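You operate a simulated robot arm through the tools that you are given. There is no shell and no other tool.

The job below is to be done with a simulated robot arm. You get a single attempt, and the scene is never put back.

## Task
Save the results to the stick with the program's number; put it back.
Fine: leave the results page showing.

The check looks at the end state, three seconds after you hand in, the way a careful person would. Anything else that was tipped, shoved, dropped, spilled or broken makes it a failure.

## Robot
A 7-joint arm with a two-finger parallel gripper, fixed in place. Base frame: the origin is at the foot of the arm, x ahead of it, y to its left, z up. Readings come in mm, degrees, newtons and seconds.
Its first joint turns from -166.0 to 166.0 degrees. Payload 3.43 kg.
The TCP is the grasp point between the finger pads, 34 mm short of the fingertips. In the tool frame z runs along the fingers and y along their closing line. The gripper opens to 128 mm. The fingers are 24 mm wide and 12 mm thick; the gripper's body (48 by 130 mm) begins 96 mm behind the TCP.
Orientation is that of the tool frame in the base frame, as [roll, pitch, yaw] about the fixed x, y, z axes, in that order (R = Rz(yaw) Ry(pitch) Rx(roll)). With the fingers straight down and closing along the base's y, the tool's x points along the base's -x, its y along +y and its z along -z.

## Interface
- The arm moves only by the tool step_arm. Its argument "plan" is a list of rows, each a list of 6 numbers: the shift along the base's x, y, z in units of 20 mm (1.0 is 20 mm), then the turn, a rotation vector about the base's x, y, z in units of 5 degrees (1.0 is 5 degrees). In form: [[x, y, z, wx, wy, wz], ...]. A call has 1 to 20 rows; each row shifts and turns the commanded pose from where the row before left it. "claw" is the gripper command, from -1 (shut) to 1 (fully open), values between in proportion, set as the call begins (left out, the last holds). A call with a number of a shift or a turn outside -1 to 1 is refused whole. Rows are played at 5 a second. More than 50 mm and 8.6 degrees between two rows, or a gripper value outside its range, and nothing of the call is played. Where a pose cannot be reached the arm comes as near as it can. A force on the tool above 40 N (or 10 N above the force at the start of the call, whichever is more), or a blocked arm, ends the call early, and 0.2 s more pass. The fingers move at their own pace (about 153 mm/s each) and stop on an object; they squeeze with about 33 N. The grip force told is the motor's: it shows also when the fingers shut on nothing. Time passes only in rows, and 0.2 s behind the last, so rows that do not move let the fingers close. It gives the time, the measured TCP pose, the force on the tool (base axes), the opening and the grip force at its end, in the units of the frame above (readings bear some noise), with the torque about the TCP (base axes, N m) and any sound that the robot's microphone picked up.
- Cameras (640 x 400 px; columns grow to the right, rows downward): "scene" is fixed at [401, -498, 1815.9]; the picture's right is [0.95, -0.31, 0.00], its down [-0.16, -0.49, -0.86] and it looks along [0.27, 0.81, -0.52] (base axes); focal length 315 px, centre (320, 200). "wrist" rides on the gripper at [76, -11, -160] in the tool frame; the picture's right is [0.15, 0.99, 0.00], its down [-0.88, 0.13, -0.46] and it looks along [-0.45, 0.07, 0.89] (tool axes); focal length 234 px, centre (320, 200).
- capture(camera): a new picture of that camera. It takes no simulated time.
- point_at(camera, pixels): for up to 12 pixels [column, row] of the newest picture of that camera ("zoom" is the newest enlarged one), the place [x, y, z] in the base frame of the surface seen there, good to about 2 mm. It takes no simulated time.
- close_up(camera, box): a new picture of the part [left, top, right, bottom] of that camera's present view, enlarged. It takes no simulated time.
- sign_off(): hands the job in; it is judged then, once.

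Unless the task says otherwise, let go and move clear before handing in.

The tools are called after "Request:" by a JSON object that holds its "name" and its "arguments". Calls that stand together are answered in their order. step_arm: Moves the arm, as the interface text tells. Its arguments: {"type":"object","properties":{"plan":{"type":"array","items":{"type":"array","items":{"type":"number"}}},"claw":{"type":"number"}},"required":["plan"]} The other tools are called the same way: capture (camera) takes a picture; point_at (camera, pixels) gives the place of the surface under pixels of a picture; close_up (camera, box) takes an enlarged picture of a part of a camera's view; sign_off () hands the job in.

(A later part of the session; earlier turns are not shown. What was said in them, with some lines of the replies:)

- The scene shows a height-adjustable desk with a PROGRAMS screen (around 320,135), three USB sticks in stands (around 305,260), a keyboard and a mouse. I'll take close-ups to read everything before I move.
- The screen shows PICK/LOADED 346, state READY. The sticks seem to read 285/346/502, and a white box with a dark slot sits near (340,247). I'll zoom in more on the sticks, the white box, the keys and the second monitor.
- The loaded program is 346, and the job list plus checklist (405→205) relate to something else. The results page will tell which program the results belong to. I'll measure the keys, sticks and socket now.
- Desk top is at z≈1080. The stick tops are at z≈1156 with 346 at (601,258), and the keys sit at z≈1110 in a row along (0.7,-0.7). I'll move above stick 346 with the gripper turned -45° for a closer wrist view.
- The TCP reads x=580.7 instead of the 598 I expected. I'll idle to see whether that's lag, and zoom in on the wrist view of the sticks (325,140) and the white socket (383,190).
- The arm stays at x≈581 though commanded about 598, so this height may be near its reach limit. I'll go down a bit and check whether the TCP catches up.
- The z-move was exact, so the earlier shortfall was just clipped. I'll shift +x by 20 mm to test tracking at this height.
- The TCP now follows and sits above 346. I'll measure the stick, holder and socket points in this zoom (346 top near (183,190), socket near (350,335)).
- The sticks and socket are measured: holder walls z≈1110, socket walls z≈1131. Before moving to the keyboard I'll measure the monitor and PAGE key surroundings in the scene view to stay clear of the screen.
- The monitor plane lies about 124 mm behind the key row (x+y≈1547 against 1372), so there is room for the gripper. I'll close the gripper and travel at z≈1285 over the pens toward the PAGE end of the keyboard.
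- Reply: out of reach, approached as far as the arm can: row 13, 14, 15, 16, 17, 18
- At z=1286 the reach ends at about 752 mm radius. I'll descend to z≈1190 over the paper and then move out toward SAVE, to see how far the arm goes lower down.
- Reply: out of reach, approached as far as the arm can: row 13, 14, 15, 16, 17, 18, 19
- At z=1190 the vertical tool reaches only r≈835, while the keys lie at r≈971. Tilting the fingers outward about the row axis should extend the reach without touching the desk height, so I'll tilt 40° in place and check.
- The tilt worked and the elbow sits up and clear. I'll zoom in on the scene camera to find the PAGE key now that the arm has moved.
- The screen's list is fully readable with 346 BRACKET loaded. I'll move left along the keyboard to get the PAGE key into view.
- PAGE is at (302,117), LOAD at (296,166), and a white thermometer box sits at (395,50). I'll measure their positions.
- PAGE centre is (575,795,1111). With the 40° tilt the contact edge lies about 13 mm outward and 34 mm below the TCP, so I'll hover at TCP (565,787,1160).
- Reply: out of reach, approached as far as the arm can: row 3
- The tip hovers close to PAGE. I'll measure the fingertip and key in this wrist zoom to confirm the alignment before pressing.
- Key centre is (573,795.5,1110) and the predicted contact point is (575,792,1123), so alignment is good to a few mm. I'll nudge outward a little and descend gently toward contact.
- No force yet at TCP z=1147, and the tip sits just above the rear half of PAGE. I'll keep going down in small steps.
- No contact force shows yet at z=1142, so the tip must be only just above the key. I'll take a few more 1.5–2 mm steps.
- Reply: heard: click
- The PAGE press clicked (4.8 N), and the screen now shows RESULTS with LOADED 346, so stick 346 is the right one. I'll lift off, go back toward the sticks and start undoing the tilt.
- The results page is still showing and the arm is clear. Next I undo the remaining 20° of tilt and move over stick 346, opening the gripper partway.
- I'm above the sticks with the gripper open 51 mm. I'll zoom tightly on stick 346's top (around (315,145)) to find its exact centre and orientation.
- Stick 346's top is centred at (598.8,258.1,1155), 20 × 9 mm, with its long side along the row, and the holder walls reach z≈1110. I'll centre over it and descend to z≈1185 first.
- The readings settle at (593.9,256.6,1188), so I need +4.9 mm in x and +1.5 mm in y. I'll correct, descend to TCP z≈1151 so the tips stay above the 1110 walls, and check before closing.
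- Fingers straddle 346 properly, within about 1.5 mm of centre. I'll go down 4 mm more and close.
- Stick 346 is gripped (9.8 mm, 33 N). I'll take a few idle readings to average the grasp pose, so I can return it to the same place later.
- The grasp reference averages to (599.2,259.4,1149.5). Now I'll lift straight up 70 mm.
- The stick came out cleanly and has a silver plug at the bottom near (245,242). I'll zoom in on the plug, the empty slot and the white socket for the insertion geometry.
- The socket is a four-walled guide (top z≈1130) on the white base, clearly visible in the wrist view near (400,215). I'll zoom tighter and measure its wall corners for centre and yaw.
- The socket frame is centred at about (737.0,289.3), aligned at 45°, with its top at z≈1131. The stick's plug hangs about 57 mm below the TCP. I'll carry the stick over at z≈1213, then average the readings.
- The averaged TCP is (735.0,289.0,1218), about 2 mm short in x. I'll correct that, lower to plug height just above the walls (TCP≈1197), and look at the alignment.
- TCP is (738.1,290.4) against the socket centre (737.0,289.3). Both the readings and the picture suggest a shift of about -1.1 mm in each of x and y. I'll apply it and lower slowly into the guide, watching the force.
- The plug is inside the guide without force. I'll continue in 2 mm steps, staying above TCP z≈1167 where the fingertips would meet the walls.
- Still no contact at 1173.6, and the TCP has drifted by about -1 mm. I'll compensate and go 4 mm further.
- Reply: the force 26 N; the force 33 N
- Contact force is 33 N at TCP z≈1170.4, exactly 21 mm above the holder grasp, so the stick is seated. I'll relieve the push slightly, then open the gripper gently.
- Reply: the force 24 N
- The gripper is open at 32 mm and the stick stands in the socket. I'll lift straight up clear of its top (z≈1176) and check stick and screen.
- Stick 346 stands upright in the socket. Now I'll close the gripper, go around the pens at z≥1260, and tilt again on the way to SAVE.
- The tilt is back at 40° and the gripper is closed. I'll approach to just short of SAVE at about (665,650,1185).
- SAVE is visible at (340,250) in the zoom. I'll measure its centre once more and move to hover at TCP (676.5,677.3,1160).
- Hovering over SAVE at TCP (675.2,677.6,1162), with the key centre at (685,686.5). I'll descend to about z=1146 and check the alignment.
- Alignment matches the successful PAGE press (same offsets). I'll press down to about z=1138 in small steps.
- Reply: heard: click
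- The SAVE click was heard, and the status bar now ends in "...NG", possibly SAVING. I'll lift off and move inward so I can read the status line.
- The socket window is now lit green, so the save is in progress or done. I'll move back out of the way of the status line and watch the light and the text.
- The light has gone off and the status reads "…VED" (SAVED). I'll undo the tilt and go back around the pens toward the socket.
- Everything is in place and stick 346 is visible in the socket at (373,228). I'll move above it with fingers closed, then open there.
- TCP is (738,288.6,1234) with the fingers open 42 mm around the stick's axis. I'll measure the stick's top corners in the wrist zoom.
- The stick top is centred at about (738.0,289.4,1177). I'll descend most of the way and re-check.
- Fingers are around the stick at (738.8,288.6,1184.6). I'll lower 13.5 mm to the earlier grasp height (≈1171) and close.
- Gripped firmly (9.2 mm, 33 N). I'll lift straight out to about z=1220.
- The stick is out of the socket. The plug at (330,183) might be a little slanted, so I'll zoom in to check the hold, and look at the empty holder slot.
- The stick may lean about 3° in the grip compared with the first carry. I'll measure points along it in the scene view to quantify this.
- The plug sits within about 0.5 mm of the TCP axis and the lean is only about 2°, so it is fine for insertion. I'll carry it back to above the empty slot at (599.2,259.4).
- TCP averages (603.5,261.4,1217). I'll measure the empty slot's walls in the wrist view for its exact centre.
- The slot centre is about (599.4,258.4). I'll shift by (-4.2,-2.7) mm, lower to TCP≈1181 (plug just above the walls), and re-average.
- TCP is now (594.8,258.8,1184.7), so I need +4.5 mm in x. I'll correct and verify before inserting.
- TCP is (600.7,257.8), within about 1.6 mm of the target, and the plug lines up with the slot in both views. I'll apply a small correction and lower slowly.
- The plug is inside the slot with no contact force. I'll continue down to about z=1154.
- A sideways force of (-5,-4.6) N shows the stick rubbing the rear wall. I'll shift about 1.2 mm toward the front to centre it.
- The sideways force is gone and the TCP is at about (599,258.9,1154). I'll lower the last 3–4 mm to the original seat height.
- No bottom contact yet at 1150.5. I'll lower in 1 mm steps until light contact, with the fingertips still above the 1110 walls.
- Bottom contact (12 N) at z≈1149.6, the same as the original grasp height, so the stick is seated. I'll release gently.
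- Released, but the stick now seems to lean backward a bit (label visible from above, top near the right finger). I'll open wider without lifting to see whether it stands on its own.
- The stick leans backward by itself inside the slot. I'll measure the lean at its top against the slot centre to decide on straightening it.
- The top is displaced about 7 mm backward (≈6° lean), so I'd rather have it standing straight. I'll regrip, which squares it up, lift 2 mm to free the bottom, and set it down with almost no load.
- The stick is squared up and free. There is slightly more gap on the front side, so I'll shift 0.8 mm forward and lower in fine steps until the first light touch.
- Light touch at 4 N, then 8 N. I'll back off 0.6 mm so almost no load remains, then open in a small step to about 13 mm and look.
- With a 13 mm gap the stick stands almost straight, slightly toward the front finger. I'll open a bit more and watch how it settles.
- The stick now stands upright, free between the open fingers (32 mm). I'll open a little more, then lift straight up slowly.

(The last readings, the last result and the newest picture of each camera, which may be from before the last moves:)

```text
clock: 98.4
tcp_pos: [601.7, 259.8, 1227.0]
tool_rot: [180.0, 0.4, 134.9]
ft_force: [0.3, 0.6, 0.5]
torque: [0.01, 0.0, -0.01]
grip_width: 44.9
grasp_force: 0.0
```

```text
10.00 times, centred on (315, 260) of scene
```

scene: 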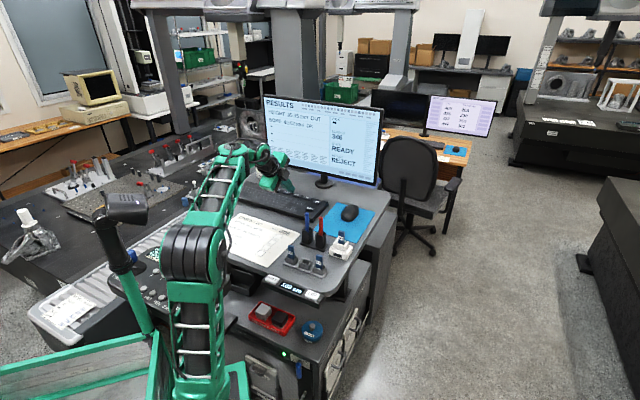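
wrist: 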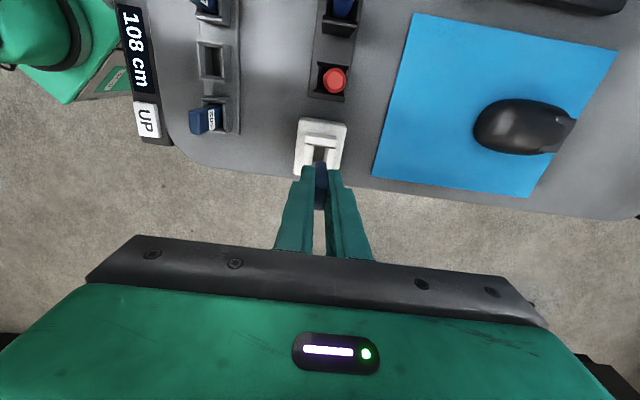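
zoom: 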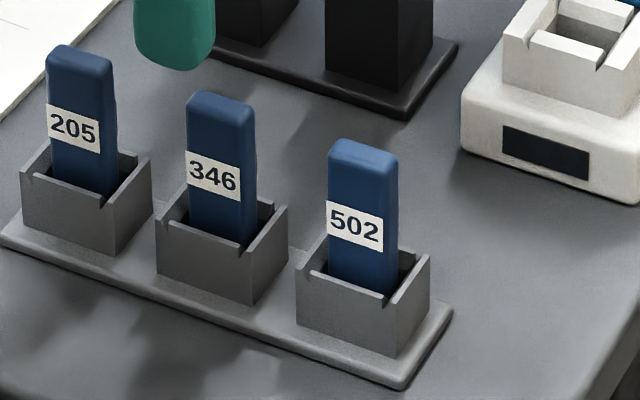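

Stick 346 stands upright in its own slot, matching its neighbours, and the socket is empty. I'll retreat up and back toward the start pose, then check the whole scene and the screen.

Request:
{"name": "step_arm", "arguments": {"plan": [[0, 0, 0.8, 0, 0, 0], [-0.3, 0, 0.8, 0, 0, 0], [-0.9, -0.3, 0.8, 0, 0, 0], [-0.9, -0.3, 0.8, 0, 0, 0], [-0.9, -0.3, 0.8, 0, 0, 0], [-0.9, -0.3, 0.8, 0, 0, 0], [-0.9, -0.3, 0.3, 0, 0, 0], [-0.9, -0.3, 0, 0, 0, 0], [0, 0, 0, 0, 0, 0]]}}

Request:
{"name": "capture", "arguments": {"camera": "scene"}}

Request:
{"name": "close_up", "arguments": {"camera": "scene", "box": [250, 85, 390, 210]}}

Request:
{"name": "close_up", "arguments": {"camera": "scene", "box": [270, 200, 370, 290]}}

```text
clock: 100.4
tcp_pos: [485.5, 220.9, 1333.6]
tool_rot: [179.9, 0.7, 135.0]
ft_force: [0.5, -0.2, 0.6]
torque: [0.03, 0.02, 0.03]
grip_width: 44.4
grasp_force: 0.0
```

```text
taken
```

scene: 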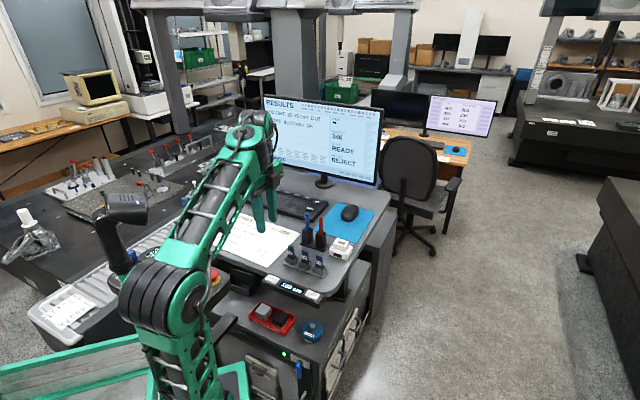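

```text
3.20 times, centred on (320, 148) of scene
```

zoom: 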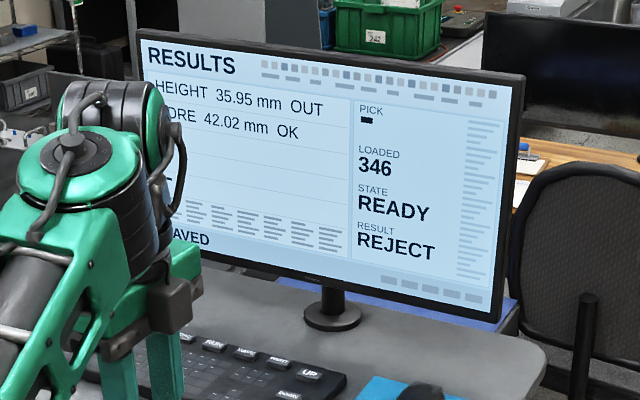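

```text
4.44 times, centred on (320, 245) of scene
```

zoom: 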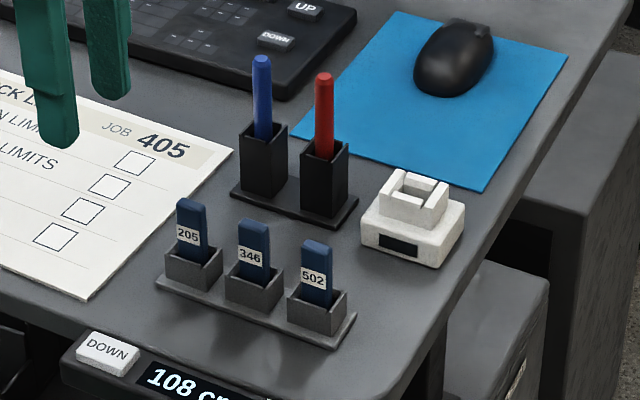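

The screen shows RESULTS with "SAVED" (partly hidden at (190,240)) and LOADED 346. Stick 346 is back upright in its slot, the socket is empty, the desk still reads 108 cm and nothing else has moved. The arm is clear, so I'm handing in.

Request:
{"name": "sign_off", "arguments": {}}

```text
The job is handed in.
```

The results are saved to stick 346, and the stick is back upright in its own slot. I handed the job in with the arm clear.

- **Stick:** I chose 346 because the results page shows it as the loaded program. Job 405 on the checklist maps to program 205 on the other monitor, but 205 is not the program loaded on this machine.
- **Save:** I pressed PAGE to open the results, put the stick in the white socket and pressed SAVE. The socket light went green and then out. The status line then read "SAVED", though the arm hid its first letter.
- **Putting it back:** The stick leaned about 6° after the first release, so I gripped it again and set it down straight.
- **Left as is:** The results page is still showing, which you allowed. The desk is still at 108 cm, and in the last pictures nothing else looked moved.
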